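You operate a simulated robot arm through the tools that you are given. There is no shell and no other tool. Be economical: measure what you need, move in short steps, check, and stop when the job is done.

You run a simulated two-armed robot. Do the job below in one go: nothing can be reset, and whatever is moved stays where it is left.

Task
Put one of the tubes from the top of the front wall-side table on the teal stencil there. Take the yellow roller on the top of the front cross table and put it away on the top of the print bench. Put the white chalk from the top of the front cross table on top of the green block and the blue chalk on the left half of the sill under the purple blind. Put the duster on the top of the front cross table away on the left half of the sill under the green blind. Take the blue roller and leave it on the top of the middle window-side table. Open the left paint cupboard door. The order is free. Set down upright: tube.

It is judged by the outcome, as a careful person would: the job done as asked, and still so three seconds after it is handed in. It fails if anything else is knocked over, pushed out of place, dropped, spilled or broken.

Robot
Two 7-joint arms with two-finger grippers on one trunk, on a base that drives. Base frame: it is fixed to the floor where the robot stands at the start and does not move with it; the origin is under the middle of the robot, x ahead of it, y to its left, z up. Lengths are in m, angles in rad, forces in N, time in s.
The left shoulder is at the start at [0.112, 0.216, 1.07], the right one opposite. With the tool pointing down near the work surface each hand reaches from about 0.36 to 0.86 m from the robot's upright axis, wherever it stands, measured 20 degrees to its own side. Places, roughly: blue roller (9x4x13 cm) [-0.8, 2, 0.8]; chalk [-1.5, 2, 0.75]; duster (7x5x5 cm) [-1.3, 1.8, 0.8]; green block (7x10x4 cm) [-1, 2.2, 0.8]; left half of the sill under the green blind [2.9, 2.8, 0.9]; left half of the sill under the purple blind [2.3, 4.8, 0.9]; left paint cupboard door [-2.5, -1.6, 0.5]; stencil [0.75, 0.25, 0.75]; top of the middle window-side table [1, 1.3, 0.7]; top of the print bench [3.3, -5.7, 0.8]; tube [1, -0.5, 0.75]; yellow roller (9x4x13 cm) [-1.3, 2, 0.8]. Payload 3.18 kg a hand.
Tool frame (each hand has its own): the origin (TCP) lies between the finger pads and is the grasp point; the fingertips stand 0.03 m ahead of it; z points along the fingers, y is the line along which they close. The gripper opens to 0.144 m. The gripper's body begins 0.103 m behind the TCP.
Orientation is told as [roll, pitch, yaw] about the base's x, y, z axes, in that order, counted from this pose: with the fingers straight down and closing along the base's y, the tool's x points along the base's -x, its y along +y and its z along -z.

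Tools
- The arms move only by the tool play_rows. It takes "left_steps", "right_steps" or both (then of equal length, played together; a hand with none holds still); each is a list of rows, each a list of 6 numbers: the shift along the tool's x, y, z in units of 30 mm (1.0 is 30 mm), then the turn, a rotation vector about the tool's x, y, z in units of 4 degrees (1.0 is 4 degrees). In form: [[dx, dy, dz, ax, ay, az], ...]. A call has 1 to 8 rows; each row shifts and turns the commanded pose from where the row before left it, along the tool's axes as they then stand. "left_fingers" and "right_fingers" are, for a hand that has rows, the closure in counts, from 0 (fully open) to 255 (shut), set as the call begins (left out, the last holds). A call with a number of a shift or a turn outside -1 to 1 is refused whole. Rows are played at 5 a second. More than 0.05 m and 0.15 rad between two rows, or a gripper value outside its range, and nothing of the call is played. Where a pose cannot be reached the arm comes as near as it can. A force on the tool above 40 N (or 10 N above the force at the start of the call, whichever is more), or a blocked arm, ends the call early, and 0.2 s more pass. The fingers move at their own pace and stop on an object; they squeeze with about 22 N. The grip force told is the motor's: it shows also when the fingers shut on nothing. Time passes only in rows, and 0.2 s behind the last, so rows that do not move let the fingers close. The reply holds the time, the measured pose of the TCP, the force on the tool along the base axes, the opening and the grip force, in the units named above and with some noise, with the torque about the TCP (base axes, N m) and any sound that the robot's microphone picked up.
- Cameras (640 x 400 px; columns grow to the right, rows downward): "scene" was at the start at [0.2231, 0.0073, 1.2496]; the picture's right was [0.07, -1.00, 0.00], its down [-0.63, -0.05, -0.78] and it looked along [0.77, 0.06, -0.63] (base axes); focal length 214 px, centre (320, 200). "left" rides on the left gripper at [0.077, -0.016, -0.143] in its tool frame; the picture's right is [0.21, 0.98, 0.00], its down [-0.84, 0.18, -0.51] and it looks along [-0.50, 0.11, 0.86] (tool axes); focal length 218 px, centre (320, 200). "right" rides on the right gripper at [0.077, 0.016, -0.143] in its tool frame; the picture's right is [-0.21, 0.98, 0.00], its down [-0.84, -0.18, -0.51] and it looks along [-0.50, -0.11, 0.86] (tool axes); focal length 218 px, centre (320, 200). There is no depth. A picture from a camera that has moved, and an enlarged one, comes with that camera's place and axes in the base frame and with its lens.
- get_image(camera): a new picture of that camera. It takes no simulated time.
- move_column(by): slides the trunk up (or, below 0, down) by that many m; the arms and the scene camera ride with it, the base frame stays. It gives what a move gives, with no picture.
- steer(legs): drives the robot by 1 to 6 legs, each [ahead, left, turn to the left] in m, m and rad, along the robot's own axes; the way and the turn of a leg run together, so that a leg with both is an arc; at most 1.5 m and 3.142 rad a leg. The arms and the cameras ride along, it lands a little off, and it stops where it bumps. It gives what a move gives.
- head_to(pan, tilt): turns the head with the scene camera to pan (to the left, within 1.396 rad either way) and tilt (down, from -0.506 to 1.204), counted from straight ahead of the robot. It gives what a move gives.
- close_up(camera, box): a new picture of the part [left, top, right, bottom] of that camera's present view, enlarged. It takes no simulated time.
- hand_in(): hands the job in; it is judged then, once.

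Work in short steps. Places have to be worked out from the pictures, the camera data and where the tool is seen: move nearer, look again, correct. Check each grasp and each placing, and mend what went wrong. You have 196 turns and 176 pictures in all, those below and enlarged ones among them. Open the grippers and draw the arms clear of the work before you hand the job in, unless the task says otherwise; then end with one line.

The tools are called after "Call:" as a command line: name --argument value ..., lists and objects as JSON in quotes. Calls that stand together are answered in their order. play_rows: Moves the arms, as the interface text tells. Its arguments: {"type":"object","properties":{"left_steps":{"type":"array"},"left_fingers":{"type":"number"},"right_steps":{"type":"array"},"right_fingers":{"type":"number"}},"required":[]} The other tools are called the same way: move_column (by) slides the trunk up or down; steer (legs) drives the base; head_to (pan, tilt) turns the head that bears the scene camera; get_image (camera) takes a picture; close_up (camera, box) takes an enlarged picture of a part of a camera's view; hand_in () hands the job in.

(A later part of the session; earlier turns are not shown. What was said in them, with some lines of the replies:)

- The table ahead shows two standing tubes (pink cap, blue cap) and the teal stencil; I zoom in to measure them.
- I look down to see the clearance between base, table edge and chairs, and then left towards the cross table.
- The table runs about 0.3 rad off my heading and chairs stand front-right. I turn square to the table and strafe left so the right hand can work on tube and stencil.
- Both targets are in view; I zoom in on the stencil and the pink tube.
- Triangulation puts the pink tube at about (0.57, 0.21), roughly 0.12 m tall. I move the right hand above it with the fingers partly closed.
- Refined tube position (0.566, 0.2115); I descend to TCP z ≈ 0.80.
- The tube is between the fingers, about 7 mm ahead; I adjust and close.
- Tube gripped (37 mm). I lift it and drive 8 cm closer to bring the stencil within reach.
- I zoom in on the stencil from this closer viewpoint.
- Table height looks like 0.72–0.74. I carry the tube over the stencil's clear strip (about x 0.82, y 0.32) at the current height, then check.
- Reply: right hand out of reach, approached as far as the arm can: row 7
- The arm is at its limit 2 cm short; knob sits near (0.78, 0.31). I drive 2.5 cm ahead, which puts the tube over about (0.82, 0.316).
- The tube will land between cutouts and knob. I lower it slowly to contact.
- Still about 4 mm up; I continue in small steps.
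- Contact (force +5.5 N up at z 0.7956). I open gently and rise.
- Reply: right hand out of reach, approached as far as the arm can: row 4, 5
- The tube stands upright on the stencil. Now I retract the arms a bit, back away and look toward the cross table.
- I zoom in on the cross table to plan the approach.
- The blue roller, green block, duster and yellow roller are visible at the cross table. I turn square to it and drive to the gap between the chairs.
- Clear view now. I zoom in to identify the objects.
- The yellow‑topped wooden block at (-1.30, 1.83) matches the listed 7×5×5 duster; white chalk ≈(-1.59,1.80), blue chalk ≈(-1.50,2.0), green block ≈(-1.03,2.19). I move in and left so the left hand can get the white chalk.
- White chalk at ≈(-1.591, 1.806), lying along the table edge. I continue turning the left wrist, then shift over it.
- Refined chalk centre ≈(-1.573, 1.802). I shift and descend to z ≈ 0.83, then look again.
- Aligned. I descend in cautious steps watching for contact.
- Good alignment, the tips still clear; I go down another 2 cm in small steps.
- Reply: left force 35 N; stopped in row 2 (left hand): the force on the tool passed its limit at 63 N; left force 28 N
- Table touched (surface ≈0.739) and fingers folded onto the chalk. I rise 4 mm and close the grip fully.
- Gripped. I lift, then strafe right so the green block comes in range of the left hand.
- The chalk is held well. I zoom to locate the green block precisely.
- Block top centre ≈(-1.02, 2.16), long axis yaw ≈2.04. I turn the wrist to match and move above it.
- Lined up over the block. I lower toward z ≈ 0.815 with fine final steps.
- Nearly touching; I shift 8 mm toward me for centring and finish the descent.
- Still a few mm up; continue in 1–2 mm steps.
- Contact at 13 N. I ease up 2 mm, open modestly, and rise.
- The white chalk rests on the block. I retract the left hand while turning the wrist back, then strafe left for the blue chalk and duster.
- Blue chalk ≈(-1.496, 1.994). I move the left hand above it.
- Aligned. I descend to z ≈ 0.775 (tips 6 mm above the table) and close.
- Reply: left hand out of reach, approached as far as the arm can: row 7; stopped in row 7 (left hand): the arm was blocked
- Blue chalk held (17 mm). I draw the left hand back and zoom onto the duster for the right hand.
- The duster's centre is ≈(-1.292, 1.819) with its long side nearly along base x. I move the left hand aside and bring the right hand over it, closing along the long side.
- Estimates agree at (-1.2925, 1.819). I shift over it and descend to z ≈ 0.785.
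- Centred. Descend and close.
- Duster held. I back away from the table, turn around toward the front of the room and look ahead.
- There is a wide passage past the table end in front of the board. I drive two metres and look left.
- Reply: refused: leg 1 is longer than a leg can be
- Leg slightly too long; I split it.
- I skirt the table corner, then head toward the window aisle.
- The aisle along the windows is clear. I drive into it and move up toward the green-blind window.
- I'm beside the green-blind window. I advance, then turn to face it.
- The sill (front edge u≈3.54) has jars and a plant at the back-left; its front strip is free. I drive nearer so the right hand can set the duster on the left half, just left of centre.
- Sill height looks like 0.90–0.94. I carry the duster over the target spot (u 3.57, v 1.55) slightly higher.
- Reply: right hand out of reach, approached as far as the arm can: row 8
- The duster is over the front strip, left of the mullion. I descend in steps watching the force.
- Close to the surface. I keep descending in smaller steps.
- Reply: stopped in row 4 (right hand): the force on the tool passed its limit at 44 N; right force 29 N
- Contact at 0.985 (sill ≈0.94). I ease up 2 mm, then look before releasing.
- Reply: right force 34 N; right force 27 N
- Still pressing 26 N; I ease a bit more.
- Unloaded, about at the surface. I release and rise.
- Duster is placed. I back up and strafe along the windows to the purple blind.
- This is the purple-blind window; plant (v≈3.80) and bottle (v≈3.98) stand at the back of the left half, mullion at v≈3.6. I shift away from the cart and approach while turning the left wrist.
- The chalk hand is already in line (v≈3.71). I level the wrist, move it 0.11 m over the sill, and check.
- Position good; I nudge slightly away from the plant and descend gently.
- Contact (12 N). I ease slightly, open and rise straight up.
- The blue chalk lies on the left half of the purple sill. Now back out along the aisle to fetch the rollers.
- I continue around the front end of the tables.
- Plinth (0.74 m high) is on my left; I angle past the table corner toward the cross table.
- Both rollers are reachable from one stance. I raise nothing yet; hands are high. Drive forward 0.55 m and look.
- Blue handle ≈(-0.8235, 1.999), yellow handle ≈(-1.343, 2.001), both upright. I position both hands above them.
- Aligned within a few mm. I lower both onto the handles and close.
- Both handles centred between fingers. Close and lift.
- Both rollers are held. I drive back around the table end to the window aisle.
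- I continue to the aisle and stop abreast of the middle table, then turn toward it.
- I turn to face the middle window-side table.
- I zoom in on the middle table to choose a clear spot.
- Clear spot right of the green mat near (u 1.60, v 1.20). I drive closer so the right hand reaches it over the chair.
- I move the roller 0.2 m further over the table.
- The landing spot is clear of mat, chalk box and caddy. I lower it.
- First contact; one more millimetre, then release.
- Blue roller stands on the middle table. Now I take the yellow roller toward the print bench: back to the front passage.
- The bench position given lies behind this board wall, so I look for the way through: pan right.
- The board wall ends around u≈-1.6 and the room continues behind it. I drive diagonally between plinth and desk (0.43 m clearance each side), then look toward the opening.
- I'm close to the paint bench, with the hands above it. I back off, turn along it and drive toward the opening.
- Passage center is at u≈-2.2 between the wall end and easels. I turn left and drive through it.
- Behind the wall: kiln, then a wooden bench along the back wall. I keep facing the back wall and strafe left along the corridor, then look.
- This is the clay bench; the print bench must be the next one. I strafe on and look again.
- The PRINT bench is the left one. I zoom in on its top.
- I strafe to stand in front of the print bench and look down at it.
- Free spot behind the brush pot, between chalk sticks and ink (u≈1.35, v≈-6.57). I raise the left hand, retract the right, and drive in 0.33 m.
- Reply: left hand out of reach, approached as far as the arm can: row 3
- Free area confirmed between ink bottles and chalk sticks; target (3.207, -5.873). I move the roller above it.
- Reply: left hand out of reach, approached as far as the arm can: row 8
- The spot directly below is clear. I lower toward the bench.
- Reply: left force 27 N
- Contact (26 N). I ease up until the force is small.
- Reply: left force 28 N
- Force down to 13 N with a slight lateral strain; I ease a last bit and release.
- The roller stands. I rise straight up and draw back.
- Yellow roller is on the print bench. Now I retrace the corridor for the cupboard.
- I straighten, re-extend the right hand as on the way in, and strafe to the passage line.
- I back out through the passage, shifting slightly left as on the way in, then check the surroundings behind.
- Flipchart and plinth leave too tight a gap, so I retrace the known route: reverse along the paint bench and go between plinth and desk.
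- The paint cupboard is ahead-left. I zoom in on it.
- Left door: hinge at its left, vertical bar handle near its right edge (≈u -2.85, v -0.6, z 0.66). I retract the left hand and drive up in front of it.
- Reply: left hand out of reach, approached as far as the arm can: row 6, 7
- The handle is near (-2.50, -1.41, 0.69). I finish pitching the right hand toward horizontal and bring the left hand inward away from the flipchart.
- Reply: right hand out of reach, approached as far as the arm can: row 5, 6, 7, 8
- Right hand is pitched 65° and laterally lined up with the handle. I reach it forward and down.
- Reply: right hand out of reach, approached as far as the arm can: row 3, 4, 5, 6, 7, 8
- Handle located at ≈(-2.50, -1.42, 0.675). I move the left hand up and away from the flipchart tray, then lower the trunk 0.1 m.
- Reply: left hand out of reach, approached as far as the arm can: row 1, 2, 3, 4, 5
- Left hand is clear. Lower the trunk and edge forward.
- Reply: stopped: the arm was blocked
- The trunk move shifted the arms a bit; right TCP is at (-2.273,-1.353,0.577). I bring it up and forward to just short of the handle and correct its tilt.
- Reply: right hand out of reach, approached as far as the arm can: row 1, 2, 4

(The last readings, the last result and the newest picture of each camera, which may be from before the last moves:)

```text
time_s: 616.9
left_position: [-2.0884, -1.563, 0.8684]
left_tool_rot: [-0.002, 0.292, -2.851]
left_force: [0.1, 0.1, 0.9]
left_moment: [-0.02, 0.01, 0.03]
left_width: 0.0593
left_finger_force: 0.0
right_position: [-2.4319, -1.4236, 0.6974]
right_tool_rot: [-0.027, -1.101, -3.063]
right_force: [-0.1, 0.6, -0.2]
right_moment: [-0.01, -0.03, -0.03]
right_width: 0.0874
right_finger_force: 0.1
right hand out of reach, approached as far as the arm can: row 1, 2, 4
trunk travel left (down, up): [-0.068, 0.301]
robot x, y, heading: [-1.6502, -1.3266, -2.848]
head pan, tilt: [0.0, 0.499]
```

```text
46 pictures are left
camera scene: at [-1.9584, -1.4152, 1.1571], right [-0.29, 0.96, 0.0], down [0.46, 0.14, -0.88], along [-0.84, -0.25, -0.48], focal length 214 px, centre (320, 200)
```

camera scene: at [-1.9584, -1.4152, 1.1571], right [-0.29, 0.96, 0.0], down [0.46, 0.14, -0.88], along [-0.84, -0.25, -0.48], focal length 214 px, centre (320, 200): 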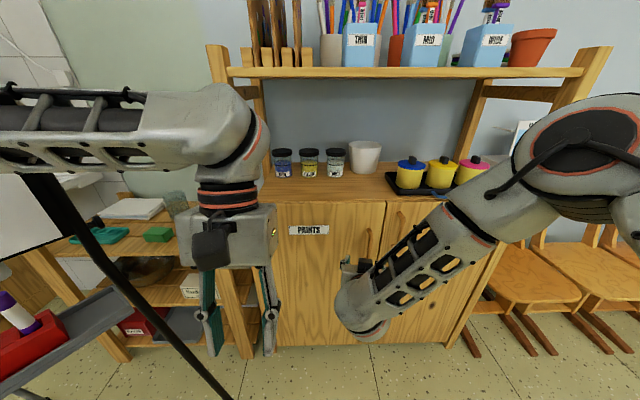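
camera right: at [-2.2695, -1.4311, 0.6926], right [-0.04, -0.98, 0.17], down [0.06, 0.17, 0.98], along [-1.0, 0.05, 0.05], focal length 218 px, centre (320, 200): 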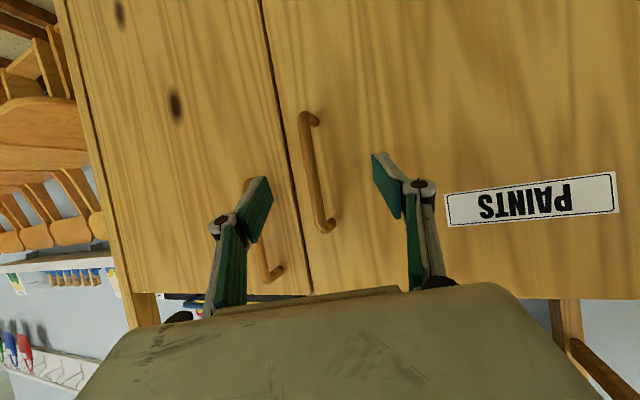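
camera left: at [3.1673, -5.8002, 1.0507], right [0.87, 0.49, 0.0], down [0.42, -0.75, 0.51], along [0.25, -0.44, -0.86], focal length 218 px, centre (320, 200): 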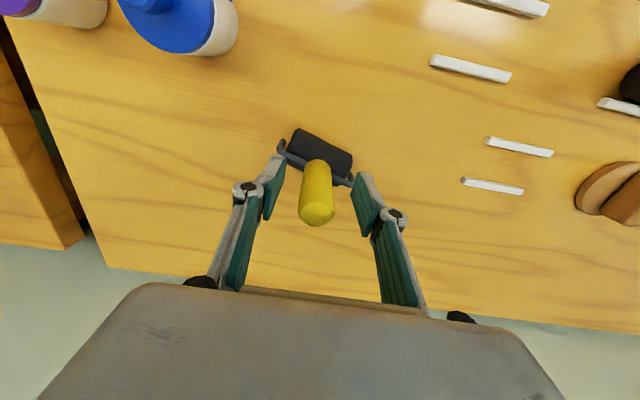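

The handle sits centred between the fingers; the other door's handle is near the outer finger, so I narrow the opening first and then advance.

Call:
play_rows --right_steps '[[0, -0.2, 0, 0, 0, 0], [0, 0, 0, 0, 0, 0]]' --right_fingers 165

Call:
play_rows --right_steps '[[-0.1, 0, 0.5, 0, 0, 0], [-0.1, 0, 0.5, 0, 0, 0], [-0.1, 0, 0.5, 0, 0, 0], [-0.08, 0, 0.35, 0, 0, 0]]'

Call:
get_image --camera "right"

```text
time_s: 617.5
left_position: [-2.0886, -1.5639, 0.8685]
left_tool_rot: [-0.003, 0.294, -2.848]
left_force: [0.3, 0.4, 1.1]
left_moment: [-0.03, 0.02, -0.02]
left_width: 0.0593
left_finger_force: 0.0
right_position: [-2.4322, -1.4207, 0.699]
right_tool_rot: [-0.028, -1.098, -3.064]
right_force: [-0.4, -0.2, 0.4]
right_moment: [-0.03, 0.03, -0.01]
right_width: 0.0507
right_finger_force: 0.1
right hand out of reach, approached as far as the arm can: row 1
trunk travel left (down, up): [-0.068, 0.301]
robot x, y, heading: [-1.6475, -1.3236, -2.853]
head pan, tilt: [0.0, 0.499]
```

```text
time_s: 618.5
left_position: [-2.0894, -1.5647, 0.8675]
left_tool_rot: [-0.002, 0.293, -2.85]
left_force: [-0.7, -0.3, -0.5]
left_moment: [-0.03, 0.03, 0.01]
left_width: 0.0589
left_finger_force: 0.1
right_position: [-2.4876, -1.4262, 0.6834]
right_tool_rot: [-0.027, -1.1, -3.062]
right_force: [-1.0, -0.9, -0.2]
right_moment: [0.0, 0.02, 0.02]
right_width: 0.0508
right_finger_force: 0.1
trunk travel left (down, up): [-0.068, 0.301]
robot x, y, heading: [-1.6477, -1.3224, -2.849]
head pan, tilt: [0.0, 0.499]
```

```text
45 pictures are left
camera right: at [-2.3255, -1.4327, 0.6806], right [-0.04, -0.98, 0.17], down [0.06, 0.17, 0.98], along [-1.0, 0.05, 0.05], focal length 218 px, centre (320, 200)
```

right: 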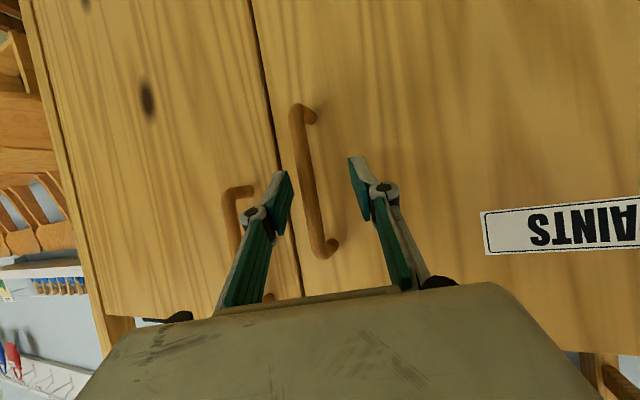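

Handle is slightly toward one finger: shift 1 cm toward it, advance 1.2 cm, and close.

Call:
play_rows --right_steps '[[0, -0.33, 0, 0, 0, 0], [-0.08, 0, 0.4, 0, 0, 0], [0, 0, 0, 0, 0, 0]]'

Call:
get_image --camera "right"

```text
time_s: 619.3
left_position: [-2.0885, -1.5633, 0.8672]
left_tool_rot: [-0.003, 0.292, -2.85]
left_force: [0.3, -0.7, 0.0]
left_moment: [0.03, 0.03, -0.02]
left_width: 0.0594
left_finger_force: 0.1
right_position: [-2.502, -1.4219, 0.6866]
right_tool_rot: [-0.026, -1.101, -3.064]
right_force: [0.2, -0.4, 0.1]
right_moment: [0.02, 0.01, -0.01]
right_width: 0.0505
right_finger_force: 0.0
right hand out of reach, approached as far as the arm can: row 1
trunk travel left (down, up): [-0.068, 0.301]
robot x, y, heading: [-1.6478, -1.323, -2.855]
head pan, tilt: [0.0, 0.499]
```

```text
44 pictures are left
camera right: at [-2.3391, -1.4297, 0.6824], right [-0.04, -0.98, 0.17], down [0.06, 0.17, 0.98], along [-1.0, 0.05, 0.06], focal length 218 px, centre (320, 200)
```

right: 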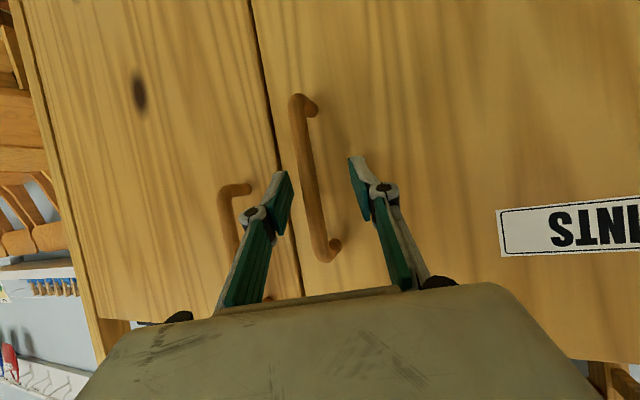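

Scale change indicates the bar is at x≈-2.53, a bit further. I advance 2 cm more and shift slightly, then close.

Call:
play_rows --right_steps '[[-0.15, -0.2, 0.3, 0, 0, 0], [-0.15, -0.1, 0.3, 0, 0, 0], [0, 0, 0.1, 0, 0, 0]]'

Call:
play_rows --right_steps '[[0, 0, 0, 0, 0, 0], [0, 0, 0, 0, 0, 0], [0, 0, 0, 0, 0, 0]]' --right_fingers 255

Call:
get_image --camera "right"

```text
time_s: 619.9
left_position: [-2.0877, -1.5646, 0.8669]
left_tool_rot: [-0.004, 0.293, -2.85]
left_force: [-0.2, 0.5, -0.4]
left_moment: [-0.03, -0.01, -0.01]
left_width: 0.0595
left_finger_force: 0.1
right_position: [-2.5122, -1.4227, 0.6807]
right_tool_rot: [-0.029, -1.087, -3.041]
right_force: [6.6, -1.0, 1.6]
right_moment: [-0.1, 0.1, 0.22]
right_width: 0.0555
right_finger_force: 0.7
trunk travel left (down, up): [-0.068, 0.301]
robot x, y, heading: [-1.65, -1.322, -2.85]
head pan, tilt: [0.0, 0.499]
stopped in row 3 (right hand): the force on the tool passed its limit at 43 N (the readings are from after the stop); the commanded pose is now the measured one
```

```text
time_s: 620.7
left_position: [-2.0888, -1.5612, 0.8688]
left_tool_rot: [-0.001, 0.294, -2.85]
left_force: [0.4, -0.4, 0.3]
left_moment: [0.0, 0.01, 0.02]
left_width: 0.0593
left_finger_force: 0.1
right_position: [-2.5137, -1.4155, 0.6811]
right_tool_rot: [-0.03, -1.089, -3.053]
right_force: [-2.7, 25.9, -1.2]
right_moment: [-0.38, 0.08, -0.06]
right_width: 0.0126
right_finger_force: 42.7
trunk travel left (down, up): [-0.068, 0.301]
robot x, y, heading: [-1.6452, -1.3254, -2.85]
head pan, tilt: [0.0, 0.499]
```

```text
43 pictures are left
camera right: at [-2.3523, -1.4214, 0.679], right [-0.04, -0.98, 0.17], down [0.05, 0.17, 0.98], along [-1.0, 0.04, 0.04], focal length 218 px, centre (320, 200)
```

right: 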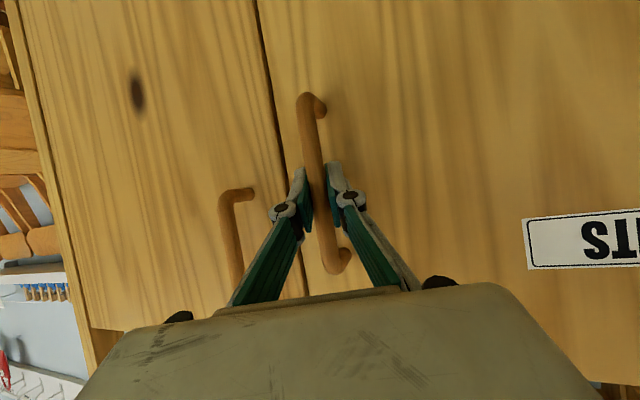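

Handle gripped. I pull along the door's arc in small steps, first 4 rows.

Call:
play_rows --right_steps '[[0.41, -0.16, -0.78, 0, 0, 0], [0.412, -0.1, -0.787, 0, 0, 0], [0.413, -0.04, -0.789, 0, 0, 0], [0.414, 0.02, -0.79, 0, 0, 0]]'

Call:
get_image --camera "scene"

```text
time_s: 621.2
left_position: [-2.0883, -1.5629, 0.8677]
left_tool_rot: [-0.003, 0.294, -2.853]
left_force: [-0.4, -0.5, -0.4]
left_moment: [0.02, -0.02, 0.01]
left_width: 0.0593
left_finger_force: 0.1
right_position: [-2.4804, -1.4111, 0.6812]
right_tool_rot: [-0.045, -1.074, -3.054]
right_force: [-0.7, 4.2, -2.0]
right_moment: [-0.66, -1.11, 0.07]
right_width: 0.0126
right_finger_force: 42.6
right hand out of reach, approached as far as the arm can: row 1, 2
trunk travel left (down, up): [-0.068, 0.301]
robot x, y, heading: [-1.6431, -1.3211, -2.85]
head pan, tilt: [0.0, 0.499]
stopped in row 2 (right hand): the force on the tool passed its limit at 41 N (the readings are from after the stop); the commanded pose is now the measured one
```

```text
42 pictures are left
camera scene: at [-1.9584, -1.4149, 1.1569], right [-0.29, 0.96, 0.0], down [0.46, 0.14, -0.88], along [-0.84, -0.25, -0.48], focal length 214 px, centre (320, 200)
```

scene: 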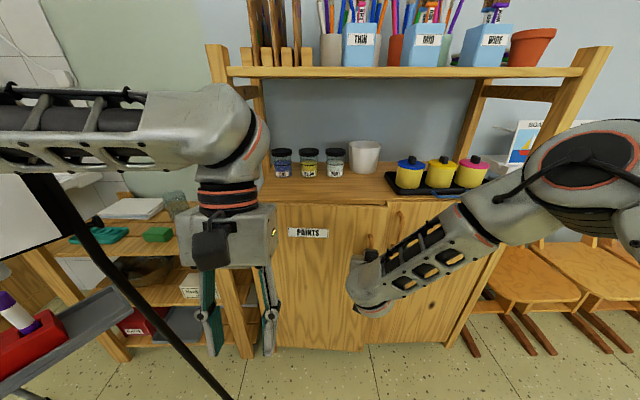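

The door has started to move (≈3 cm). I continue the pull by reversing the base slightly.

Call:
steer --legs '[[-0.08, 0, 0]]'

Call:
get_image --camera "scene"

```text
time_s: 622.3
left_position: [-2.0297, -1.5477, 0.8678]
left_tool_rot: [-0.004, 0.292, -2.847]
left_force: [0.4, -0.4, 0.2]
left_moment: [-0.01, -0.02, 0.01]
left_width: 0.0592
left_finger_force: 0.2
right_position: [-2.4176, -1.4108, 0.6805]
right_tool_rot: [-0.033, -1.07, -3.03]
right_force: [-0.2, -0.7, -1.7]
right_moment: [-0.72, -0.63, 0.21]
right_width: 0.0124
right_finger_force: 42.0
trunk travel left (down, up): [-0.068, 0.301]
robot x, y, heading: [-1.5879, -1.3062, -2.85]
head pan, tilt: [0.0, 0.499]
stopped in leg 1: the force on the tool passed its limit at 47 N (the readings are from after the stop); the commanded pose is now the measured one
```

```text
41 pictures are left
camera scene: at [-1.8997, -1.3992, 1.1571], right [-0.29, 0.96, 0.0], down [0.46, 0.14, -0.88], along [-0.84, -0.25, -0.48], focal length 214 px, centre (320, 200)
```

scene: 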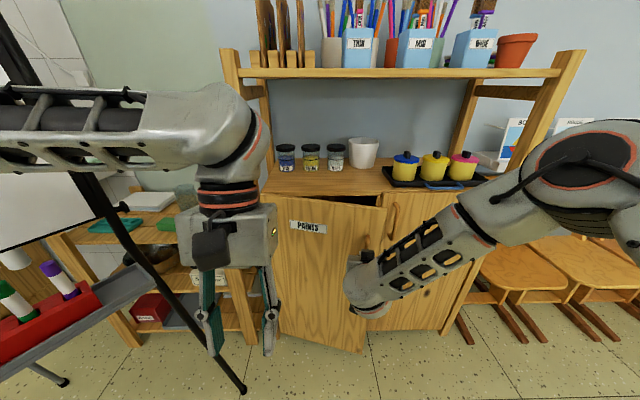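

Door about 13° open. I lift the left hand out of the door's sweep before pulling on.

Call:
play_rows --left_steps '[[0, 0, -0.9, 0, 0.6, 0], [0, 0, -0.9, 0, 0.6, 0], [0, 0, -0.9, 0, 0.6, 0], [0, 0, -0.9, 0, 0.6, 0], [0, 0, -0.9, 0, 0.6, 0], [0, 0, -0.9, 0, 0.6, 0]]'

Call:
steer --legs '[[-0.06, 0.015, 0]]'

```text
time_s: 623.7
left_position: [-2.029, -1.5493, 0.8686]
left_tool_rot: [-0.002, 0.293, -2.846]
left_force: [-0.1, 0.5, -0.1]
left_moment: [-0.01, 0.0, -0.02]
left_width: 0.0593
left_finger_force: 0.0
left hand out of reach, approached as far as the arm can: row 1, 2, 3, 4, 5, 6
right_position: [-2.4186, -1.4102, 0.6819]
right_tool_rot: [-0.033, -1.074, -3.029]
right_force: [-0.2, -1.9, -4.4]
right_moment: [-0.79, -0.03, -0.01]
right_width: 0.0124
right_finger_force: 42.5
trunk travel left (down, up): [-0.068, 0.301]
robot x, y, heading: [-1.5883, -1.306, -2.844]
head pan, tilt: [0.0, 0.499]
```

```text
time_s: 624.7
left_position: [-1.9751, -1.5481, 0.8679]
left_tool_rot: [-0.003, 0.29, -2.844]
left_force: [-0.4, 1.3, -0.8]
left_moment: [-0.03, -0.03, 0.01]
left_width: 0.0593
left_finger_force: 0.0
right_position: [-2.3604, -1.4192, 0.6816]
right_tool_rot: [-0.021, -1.071, -3.015]
right_force: [0.0, -1.9, -3.2]
right_moment: [-0.58, 0.04, 0.1]
right_width: 0.0124
right_finger_force: 42.2
trunk travel left (down, up): [-0.068, 0.301]
robot x, y, heading: [-1.5304, -1.3074, -2.846]
head pan, tilt: [0.0, 0.499]
stopped in leg 1: the force on the tool passed its limit at 47 N (the readings are from after the stop); the commanded pose is now the measured one
```

Opening progresses (~22°). I continue along the arc with base moves: back and increasingly left.

Call:
steer --legs '[[-0.06, 0.028, 0]]'

Call:
steer --legs '[[-0.055, 0.035, 0]]'

Call:
get_image --camera "scene"

```text
time_s: 625.7
left_position: [-1.9226, -1.556, 0.8689]
left_tool_rot: [-0.003, 0.293, -2.841]
left_force: [0.1, 0.7, 0.7]
left_moment: [-0.02, -0.02, -0.03]
left_width: 0.0592
left_finger_force: 0.0
right_position: [-2.3056, -1.4387, 0.683]
right_tool_rot: [-0.01, -1.07, -3.001]
right_force: [0.3, -1.7, -3.2]
right_moment: [-0.44, -0.24, 0.2]
right_width: 0.0124
right_finger_force: 42.4
trunk travel left (down, up): [-0.068, 0.301]
robot x, y, heading: [-1.4843, -1.31, -2.844]
head pan, tilt: [0.0, 0.499]
stopped in leg 1: the force on the tool passed its limit at 47 N (the readings are from after the stop); the commanded pose is now the measured one
```

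```text
time_s: 626.7
left_position: [-1.8766, -1.571, 0.8671]
left_tool_rot: [0.0, 0.294, -2.838]
left_force: [0.1, 0.3, 0.7]
left_moment: [0.01, -0.04, -0.01]
left_width: 0.0595
left_finger_force: 0.0
right_position: [-2.2584, -1.4608, 0.6825]
right_tool_rot: [-0.002, -1.072, -2.991]
right_force: [-1.4, -4.3, -6.2]
right_moment: [-0.29, -0.34, 0.21]
right_width: 0.0124
right_finger_force: 41.8
trunk travel left (down, up): [-0.068, 0.301]
robot x, y, heading: [-1.4398, -1.3244, -2.84]
head pan, tilt: [0.0, 0.499]
stopped in leg 1: the force on the tool passed its limit at 46 N (the readings are from after the stop); the commanded pose is now the measured one
```

```text
40 pictures are left
camera scene: at [-1.7487, -1.4208, 1.1569], right [-0.3, 0.95, 0.0], down [0.46, 0.14, -0.88], along [-0.84, -0.26, -0.48], focal length 214 px, centre (320, 200)
```

scene: 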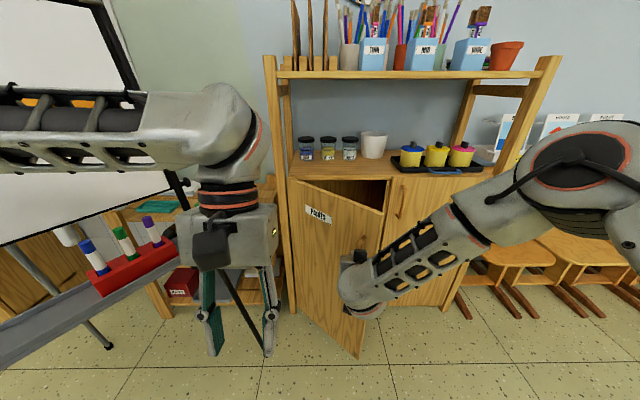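

Door ≈38° open. To avoid shifting the base toward the flipchart I release the handle, back the hand off, and go around the door edge to push from inside.

Call:
play_rows --right_steps '[[0, 0, 0, 0, 0, 0], [0, 0, 0, 0, 0, 0]]' --right_fingers 165

Call:
play_rows --right_steps '[[0, 0, -0.5, 0, 0, 0], [0, 0, -0.8, 0, 0, 0], [0, 0, -0.9, 0, 0, 0], [0, 0, -0.5, 0, 0, 0]]'

Call:
play_rows --right_steps '[[0.01, -0.9, 0.16, 0, 0, 0], [0.01, -0.9, 0.16, 0, 0, 0], [0.01, -0.9, 0.16, 0, 0, 0], [0.01, -0.9, 0.16, 0, 0, 0], [0.01, -0.9, 0.16, 0, 0, 0], [0.01, -0.9, 0.16, 0, 0, 0], [0.01, -0.9, 0.16, 0, 0, 0], [0.01, -0.9, 0.16, 0, 0, 0]]' --right_fingers 255

Call:
get_image --camera "right"

Call:
get_image --camera "scene"

```text
time_s: 627.3
left_position: [-1.8767, -1.571, 0.8679]
left_tool_rot: [-0.001, 0.291, -2.839]
left_force: [-0.3, -0.1, 0.4]
left_moment: [-0.01, 0.02, 0.01]
left_width: 0.0593
left_finger_force: 0.1
right_position: [-2.2597, -1.4594, 0.6846]
right_tool_rot: [0.0, -1.074, -2.994]
right_force: [0.4, 0.5, 1.1]
right_moment: [0.04, 0.0, -0.06]
right_width: 0.0514
right_finger_force: 0.8
trunk travel left (down, up): [-0.068, 0.301]
robot x, y, heading: [-1.4374, -1.3246, -2.84]
head pan, tilt: [0.0, 0.499]
```

```text
time_s: 628.3
left_position: [-1.8772, -1.5707, 0.8689]
left_tool_rot: [-0.004, 0.291, -2.837]
left_force: [1.1, 0.3, -0.1]
left_moment: [0.0, 0.0, -0.03]
left_width: 0.0591
left_finger_force: 0.1
right_position: [-2.1885, -1.4501, 0.7237]
right_tool_rot: [-0.003, -1.076, -2.994]
right_force: [-0.3, -0.5, 0.7]
right_moment: [0.01, -0.01, 0.02]
right_width: 0.051
right_finger_force: 0.1
trunk travel left (down, up): [-0.068, 0.301]
robot x, y, heading: [-1.4427, -1.3222, -2.836]
head pan, tilt: [0.0, 0.499]
```

```text
time_s: 630.1
left_position: [-1.8771, -1.5691, 0.8686]
left_tool_rot: [-0.005, 0.292, -2.837]
left_force: [1.0, 0.1, 0.0]
left_moment: [0.0, 0.0, 0.03]
left_width: 0.0593
left_finger_force: 0.1
right_position: [-2.2631, -1.3489, 0.8011]
right_tool_rot: [-0.008, -1.063, -2.993]
right_force: [-0.4, 0.5, -0.1]
right_moment: [-0.01, -0.02, 0.01]
right_width: 0.0
right_finger_force: 21.9
right hand out of reach, approached as far as the arm can: row 1, 2, 3, 4, 5, 6, 7, 8
trunk travel left (down, up): [-0.068, 0.301]
robot x, y, heading: [-1.4376, -1.3234, -2.842]
head pan, tilt: [0.0, 0.499]
```

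```text
39 pictures are left
camera right: at [-2.1007, -1.3415, 0.8045], right [0.04, -0.98, 0.18], down [0.01, 0.18, 0.98], along [-1.0, -0.04, 0.01], focal length 218 px, centre (320, 200)
```

right: 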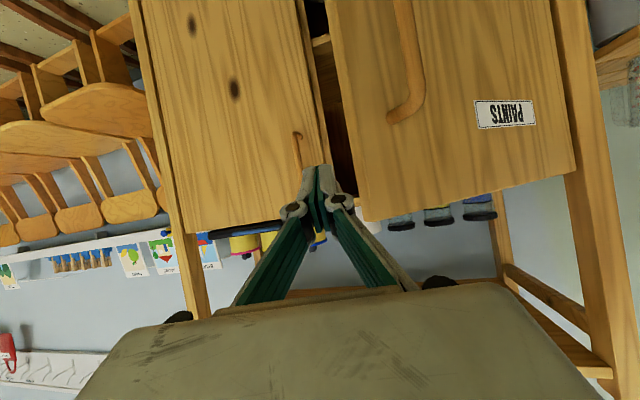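

```text
38 pictures are left
camera scene: at [-1.7479, -1.4202, 1.1571], right [-0.3, 0.95, 0.0], down [0.46, 0.14, -0.88], along [-0.84, -0.26, -0.48], focal length 214 px, centre (320, 200)
```

scene: 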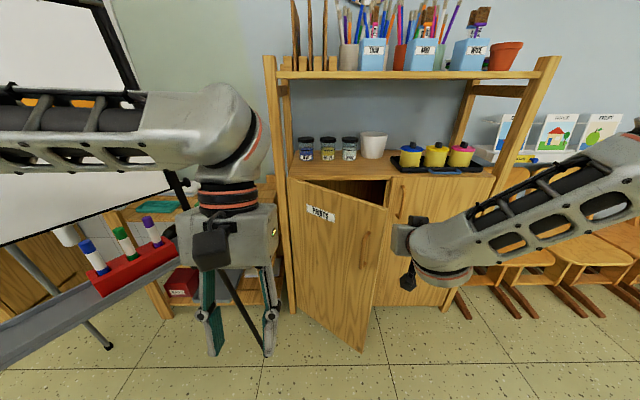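

The pitched right arm is near its limits. Better: push the door from inside with the left hand pointing down. I back off, shift right, and re-orient both hands.

Call:
steer --legs '[[-0.4, 0, 0], [0, -0.42, 0]]'

Call:
play_rows --left_steps '[[0, 0, 0, 0, -1, 0], [0, 0, 0, 0, -1, 0], [0, 0, 0, 0, -1, 0], [0, 0, 0, 0, -1, 0], [0, 0, 0.4, 0, -0.2, 0], [0, 0, 0.4, 0, 0, 0], [0, 0, 0.4, 0, 0, 0], [0, 0, 0.4, 0, 0, 0]]' --right_steps '[[0, 0, -0.3, 0, 1, 0], [0, 0, -0.3, 0, 1, 0], [0, 0, -0.3, 0, 1, 0], [0, 0, -0.3, 0, 1, 0], [0, 0, -0.3, 0, 1, 0], [0, 0, -0.3, 0, 1, 0], [0, 0, -0.3, 0, 1, 0], [0, 0, -0.3, 0, 1, 0]]' --left_fingers 255

Call:
play_rows --right_steps '[[0.3, 0, -0.3, 0, 1, 0], [0.3, 0, -0.3, 0, 1, 0], [0.3, 0, -0.3, 0, 1, 0], [0.5, 0, -0.3, 0, 1, 0], [0.8, 0, 0, 0, 1, 0], [0.8, 0, 0, 0, 1, 0], [0.8, 0, 0, 0, 1, 0], [0.8, 0, 0, 0, 0, 0]]'

Call:
get_image --camera "scene"

```text
time_s: 636.5
left_position: [-1.6111, -1.049, 0.8679]
left_tool_rot: [-0.003, 0.291, -2.84]
left_force: [0.4, 0.4, -0.2]
left_moment: [-0.01, 0.0, 0.0]
left_width: 0.0593
left_finger_force: 0.0
right_position: [-1.9962, -0.826, 0.802]
right_tool_rot: [-0.006, -1.063, -2.996]
right_force: [-0.5, 1.3, -0.7]
right_moment: [0.02, 0.02, 0.0]
right_width: 0.0001
right_finger_force: 22.0
trunk travel left (down, up): [-0.068, 0.301]
robot x, y, heading: [-1.1695, -0.8026, -2.842]
head pan, tilt: [0.0, 0.499]
```

```text
time_s: 638.3
left_position: [-1.6102, -1.0485, 0.82]
left_tool_rot: [-0.004, 0.001, -2.841]
left_force: [-0.3, 0.1, 0.1]
left_moment: [0.02, -0.02, 0.0]
left_width: 0.0
left_finger_force: 21.9
right_position: [-1.9451, -0.8198, 0.8501]
right_tool_rot: [-0.003, -0.504, -2.999]
right_force: [-0.3, -0.2, 0.2]
right_moment: [-0.02, 0.0, 0.02]
right_width: 0.0
right_finger_force: 22.1
trunk travel left (down, up): [-0.068, 0.301]
robot x, y, heading: [-1.1752, -0.8021, -2.839]
head pan, tilt: [0.0, 0.499]
```

```text
time_s: 640.1
left_position: [-1.6114, -1.0495, 0.8211]
left_tool_rot: [-0.004, -0.002, -2.84]
left_force: [-0.3, -0.2, 0.7]
left_moment: [0.01, -0.01, 0.02]
left_width: 0.0
left_finger_force: 22.4
right_position: [-1.8, -0.7968, 0.8554]
right_tool_rot: [-0.004, -0.012, -3.001]
right_force: [0.3, -0.4, 0.1]
right_moment: [0.02, 0.04, -0.01]
right_width: 0.0
right_finger_force: 21.4
trunk travel left (down, up): [-0.068, 0.301]
robot x, y, heading: [-1.1724, -0.8035, -2.843]
head pan, tilt: [0.0, 0.499]
```

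```text
37 pictures are left
camera scene: at [-1.4819, -0.898, 1.1572], right [-0.3, 0.96, 0.0], down [0.46, 0.14, -0.88], along [-0.84, -0.26, -0.48], focal length 214 px, centre (320, 200)
```

scene: 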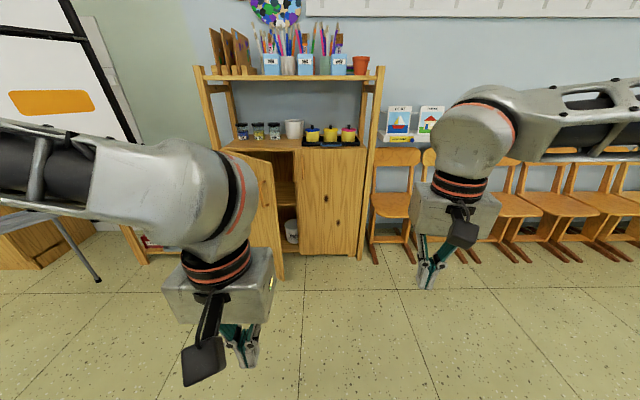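

Door stays ≈33° open. I drive forward so the left hand ends beside the door edge.

Call:
steer --legs '[[0.58, 0, 0]]'

Call:
play_rows --left_steps '[[-0.8, 0, 0.3, 0, 0, 0], [-0.8, 0, 0.4, 0, 0, 0], [-0.8, 0, 0.4, 0, 0, 0], [-0.8, 0, 0.4, 0, 0, 0]]'

Call:
get_image --camera "scene"

Call:
get_image --camera "left"

```text
time_s: 643.4
left_position: [-2.1648, -1.216, 0.8196]
left_tool_rot: [-0.004, -0.002, -2.844]
left_force: [0.3, 0.3, 0.0]
left_moment: [0.01, 0.0, -0.03]
left_width: 0.0
left_finger_force: 22.2
right_position: [-2.3529, -0.9636, 0.8553]
right_tool_rot: [-0.005, -0.015, -3.007]
right_force: [-0.1, -0.9, 0.2]
right_moment: [-0.01, 0.0, 0.01]
right_width: 0.0002
right_finger_force: 21.6
trunk travel left (down, up): [-0.068, 0.301]
robot x, y, heading: [-1.7205, -0.9771, -2.848]
head pan, tilt: [0.0, 0.499]
```

```text
time_s: 644.4
left_position: [-2.2577, -1.2443, 0.7764]
left_tool_rot: [-0.004, 0.0, -2.845]
left_force: [0.0, -0.7, -0.3]
left_moment: [0.01, 0.0, 0.0]
left_width: 0.0
left_finger_force: 21.6
right_position: [-2.3531, -0.9637, 0.8542]
right_tool_rot: [-0.003, -0.013, -3.008]
right_force: [0.1, 0.5, 1.0]
right_moment: [0.04, 0.02, 0.01]
right_width: 0.0
right_finger_force: 22.0
trunk travel left (down, up): [-0.068, 0.301]
robot x, y, heading: [-1.722, -0.9717, -2.847]
head pan, tilt: [0.0, 0.499]
```

```text
36 pictures are left
camera scene: at [-2.0351, -1.0662, 1.1567], right [-0.29, 0.96, 0.0], down [0.46, 0.14, -0.88], along [-0.84, -0.26, -0.48], focal length 214 px, centre (320, 200)
```

scene: 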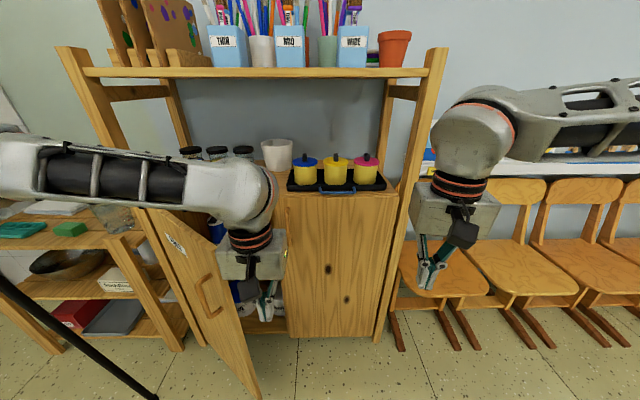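

```text
35 pictures are left
camera left: at [-2.1886, -1.2075, 0.9181], right [0.49, -0.87, 0.0], down [-0.75, -0.42, 0.51], along [-0.45, -0.24, -0.86], focal length 218 px, centre (320, 200)
```

left: 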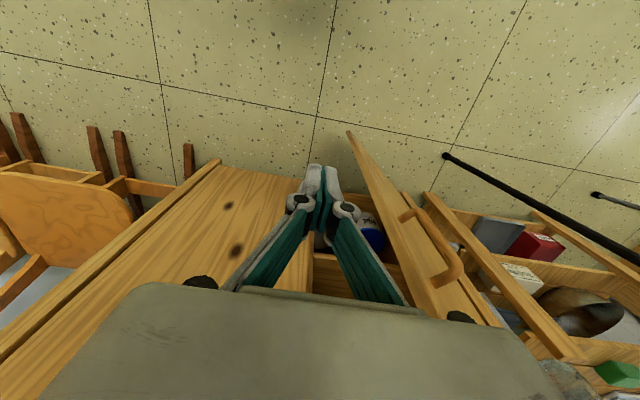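

The left hand is right of the door's edge. I move deeper (inside the edge) and slightly lower, then push left.

Call:
play_rows --left_steps '[[-0.8, 0, 0.3, 0, 0, 0], [-0.8, 0, 0.3, 0, 0, 0], [-0.8, 0, 0.3, 0, 0, 0], [-0.8, 0, 0, 0, 0, 0], [-0.8, 0, 0, 0, 0, 0], [-0.5, 0, 0, 0, 0, 0]]'

Call:
play_rows --left_steps '[[0, 0.7, 0, 0, 0, 0], [0, 0.7, 0, 0, 0, 0], [0, 0.7, 0, 0, 0, 0], [0, 0.7, 0, 0, 0, 0]]'

Call:
get_image --camera "left"

```text
time_s: 645.8
left_position: [-2.3861, -1.283, 0.7472]
left_tool_rot: [-0.001, 0.0, -2.845]
left_force: [-0.4, -0.1, -0.1]
left_moment: [-0.01, 0.0, -0.01]
left_width: 0.0001
left_finger_force: 22.1
right_position: [-2.353, -0.964, 0.8552]
right_tool_rot: [-0.004, -0.016, -3.007]
right_force: [0.0, -0.2, -0.8]
right_moment: [-0.01, -0.03, -0.01]
right_width: 0.0
right_finger_force: 21.9
trunk travel left (down, up): [-0.068, 0.301]
robot x, y, heading: [-1.7207, -0.9712, -2.85]
head pan, tilt: [0.0, 0.499]
```

```text
time_s: 646.8
left_position: [-2.3607, -1.3621, 0.7467]
left_tool_rot: [-0.003, -0.003, -2.847]
left_force: [-0.1, 0.4, 0.1]
left_moment: [-0.02, -0.01, 0.01]
left_width: 0.0
left_finger_force: 22.1
right_position: [-2.3528, -0.9626, 0.8549]
right_tool_rot: [-0.002, -0.014, -3.007]
right_force: [0.1, -0.3, -0.1]
right_moment: [0.01, -0.01, 0.0]
right_width: 0.0
right_finger_force: 22.0
trunk travel left (down, up): [-0.068, 0.301]
robot x, y, heading: [-1.7265, -0.9705, -2.846]
head pan, tilt: [0.0, 0.499]
```

```text
34 pictures are left
camera left: at [-2.2927, -1.3249, 0.8902], right [0.48, -0.87, 0.0], down [-0.75, -0.42, 0.51], along [-0.45, -0.24, -0.86], focal length 218 px, centre (320, 200)
```

left: 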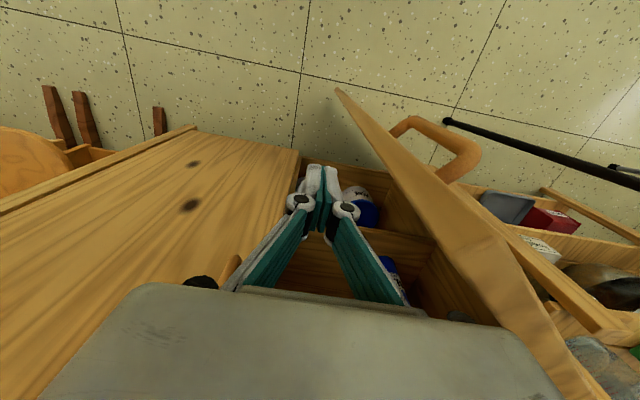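

The finger is behind the door. I sweep left (and slightly outward) to push it open.

Call:
play_rows --left_steps '[[0.3, 0.8, 0, 0, 0, 0], [0.3, 0.8, 0, 0, 0, 0], [0.3, 0.8, 0, 0, 0, 0], [0.3, 0.8, 0, 0, 0, 0], [0.3, 0.8, 0, 0, 0, 0], [0.3, 0.8, 0, 0, 0, 0], [0.3, 0.8, 0, 0, 0, 0], [0.3, 0.8, 0, 0, 0, 0]]'

Call:
get_image --camera "scene"

```text
time_s: 648.5
left_position: [-2.2348, -1.5268, 0.7468]
left_tool_rot: [-0.004, -0.003, -2.847]
left_force: [0.5, -0.4, -0.6]
left_moment: [0.03, -0.03, -0.02]
left_width: 0.0
left_finger_force: 22.3
right_position: [-2.3527, -0.9633, 0.8552]
right_tool_rot: [-0.002, -0.015, -3.005]
right_force: [0.2, 0.2, 1.1]
right_moment: [0.01, -0.01, 0.0]
right_width: 0.0
right_finger_force: 22.4
trunk travel left (down, up): [-0.068, 0.301]
robot x, y, heading: [-1.7232, -0.9705, -2.843]
head pan, tilt: [0.0, 0.499]
```

```text
33 pictures are left
camera scene: at [-2.0344, -1.0663, 1.1571], right [-0.29, 0.96, 0.0], down [0.46, 0.14, -0.88], along [-0.84, -0.26, -0.48], focal length 214 px, centre (320, 200)
```

scene: 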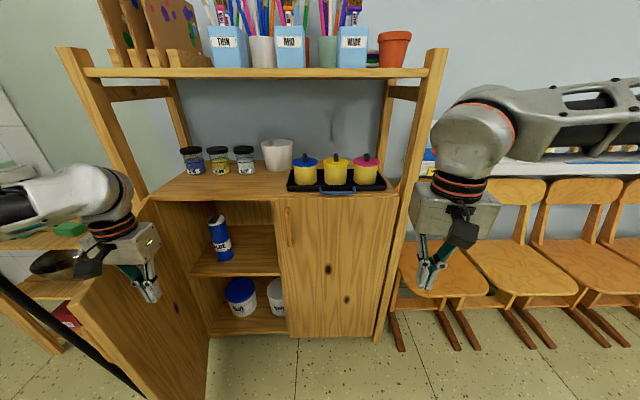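

The door swung wide open. I withdraw the left hand up and away, then inspect the door near the flipchart leg.

Call:
play_rows --left_steps '[[0, -0.8, 0, 0, 0, 0], [0, -0.8, -0.3, 0, 0, 0], [0.3, -0.5, -0.8, 0, 0, 0], [0.8, 0, -0.8, 0, 0, 0], [0.8, 0, -0.8, 0, 0, 0], [0.8, 0, 0, 0, 0, 0]]'

Call:
head_to --pan 0.5 --tilt 0.8

Call:
get_image --camera "scene"

```text
time_s: 650.0
left_position: [-2.1784, -1.4424, 0.8285]
left_tool_rot: [-0.003, 0.0, -2.845]
left_force: [-0.8, -0.2, 0.4]
left_moment: [-0.03, 0.01, 0.0]
left_width: 0.0
left_finger_force: 22.5
right_position: [-2.3533, -0.9626, 0.8557]
right_tool_rot: [-0.004, -0.015, -3.008]
right_force: [0.1, -0.7, -1.0]
right_moment: [0.03, 0.01, -0.01]
right_width: 0.0001
right_finger_force: 21.7
trunk travel left (down, up): [-0.068, 0.301]
robot x, y, heading: [-1.7258, -0.9732, -2.854]
head pan, tilt: [0.0, 0.499]
```

```text
time_s: 650.9
left_position: [-2.1779, -1.4431, 0.8291]
left_tool_rot: [-0.004, -0.003, -2.847]
left_force: [-0.9, 0.2, 0.2]
left_moment: [0.01, 0.0, 0.04]
left_width: 0.0
left_finger_force: 22.3
right_position: [-2.3533, -0.9627, 0.8549]
right_tool_rot: [-0.002, -0.015, -3.007]
right_force: [-0.2, -0.1, -0.9]
right_moment: [0.01, 0.03, 0.01]
right_width: 0.0
right_finger_force: 22.6
trunk travel left (down, up): [-0.068, 0.301]
robot x, y, heading: [-1.7246, -0.9708, -2.844]
head pan, tilt: [0.499, 0.799]
```

```text
32 pictures are left
camera scene: at [-2.0042, -1.097, 1.1311], right [-0.71, 0.7, 0.0], down [0.5, 0.51, -0.7], along [-0.49, -0.5, -0.72], focal length 214 px, centre (320, 200)
```

scene: 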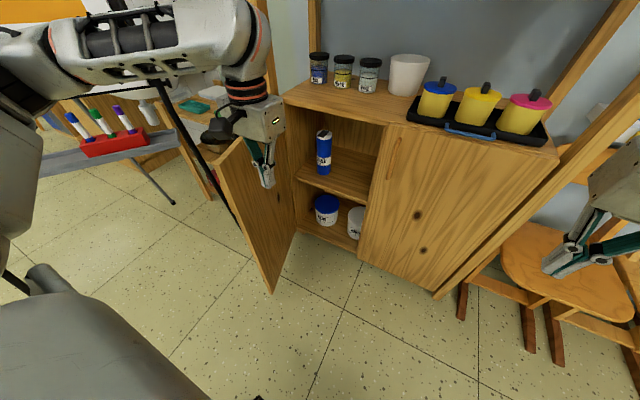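

The door stands ≈75° open and clear of the flipchart. I back away and open the grippers.

Call:
steer --legs '[[-0.55, -0.1, 0]]'

Call:
play_rows --left_steps '[[0, 0, -0.5, 0, 0, 0], [0, 0, -0.5, 0, 0, 0], [0, 0, 0, 0, 0, 0], [0, 0, 0, 0, 0, 0]]' --right_steps '[[0, 0, -0.5, 0, 0, 0], [0, 0, -0.5, 0, 0, 0], [0, 0, 0, 0, 0, 0], [0, 0, 0, 0, 0, 0]]' --left_fingers 0 --right_fingers 0

Call:
head_to --pan 0.2 --tilt 0.5

Call:
get_image --camera "scene"

```text
time_s: 654.1
left_position: [-1.6853, -1.1897, 0.8305]
left_tool_rot: [-0.002, -0.001, -2.841]
left_force: [0.2, -0.8, 1.0]
left_moment: [0.0, -0.01, -0.02]
left_width: 0.0
left_finger_force: 22.6
right_position: [-1.8622, -0.7112, 0.8553]
right_tool_rot: [-0.002, -0.017, -3.005]
right_force: [0.6, 1.1, 0.1]
right_moment: [-0.02, 0.01, -0.01]
right_width: 0.0
right_finger_force: 22.3
trunk travel left (down, up): [-0.068, 0.301]
robot x, y, heading: [-1.2335, -0.7159, -2.84]
head pan, tilt: [0.499, 0.799]
```

```text
time_s: 655.1
left_position: [-1.6855, -1.1887, 0.8601]
left_tool_rot: [-0.002, -0.002, -2.84]
left_force: [-0.5, 0.1, 0.5]
left_moment: [0.01, 0.02, 0.0]
left_width: 0.1443
left_finger_force: 0.1
right_position: [-1.8611, -0.7118, 0.8855]
right_tool_rot: [-0.002, -0.017, -3.005]
right_force: [0.3, -0.3, 0.2]
right_moment: [-0.01, -0.03, -0.02]
right_width: 0.144
right_finger_force: 0.1
trunk travel left (down, up): [-0.068, 0.301]
robot x, y, heading: [-1.2338, -0.718, -2.84]
head pan, tilt: [0.499, 0.799]
```

```text
time_s: 655.9
left_position: [-1.686, -1.1902, 0.859]
left_tool_rot: [-0.004, -0.002, -2.84]
left_force: [0.4, 0.0, -0.3]
left_moment: [-0.01, 0.02, -0.02]
left_width: 0.1442
left_finger_force: 0.1
right_position: [-1.8617, -0.7112, 0.886]
right_tool_rot: [-0.005, -0.017, -3.003]
right_force: [-0.8, 0.6, -0.4]
right_moment: [0.0, 0.02, 0.04]
right_width: 0.144
right_finger_force: 0.1
trunk travel left (down, up): [-0.068, 0.301]
robot x, y, heading: [-1.2328, -0.721, -2.84]
head pan, tilt: [0.201, 0.499]
```

```text
31 pictures are left
camera scene: at [-1.5356, -0.8295, 1.157], right [-0.48, 0.88, 0.0], down [0.42, 0.23, -0.88], along [-0.77, -0.42, -0.48], focal length 214 px, centre (320, 200)
```

scene: 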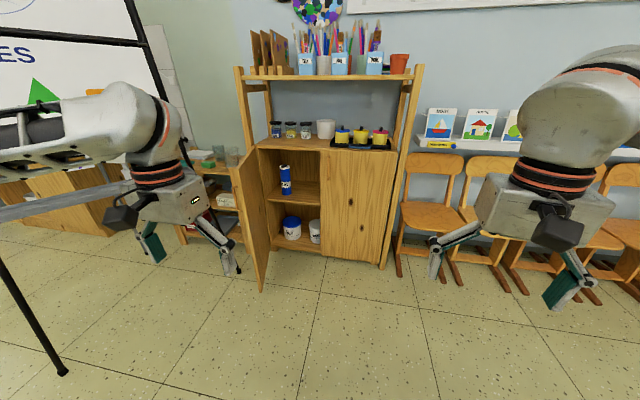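

The door is open with everything around it undisturbed, the grippers are open and the arms clear. I hand in.

Call:
hand_in

```text
The job is handed in.
```

I finished every item and handed the job in: the pink tube stands on the teal stencil, the white chalk is on the green block, the blue chalk is on the left half of the purple-blind sill, the duster is on the left half of the green-blind sill, the blue roller is on the middle window-side table, the yellow roller is on the print bench, and the left paint cupboard door is about 75° open.
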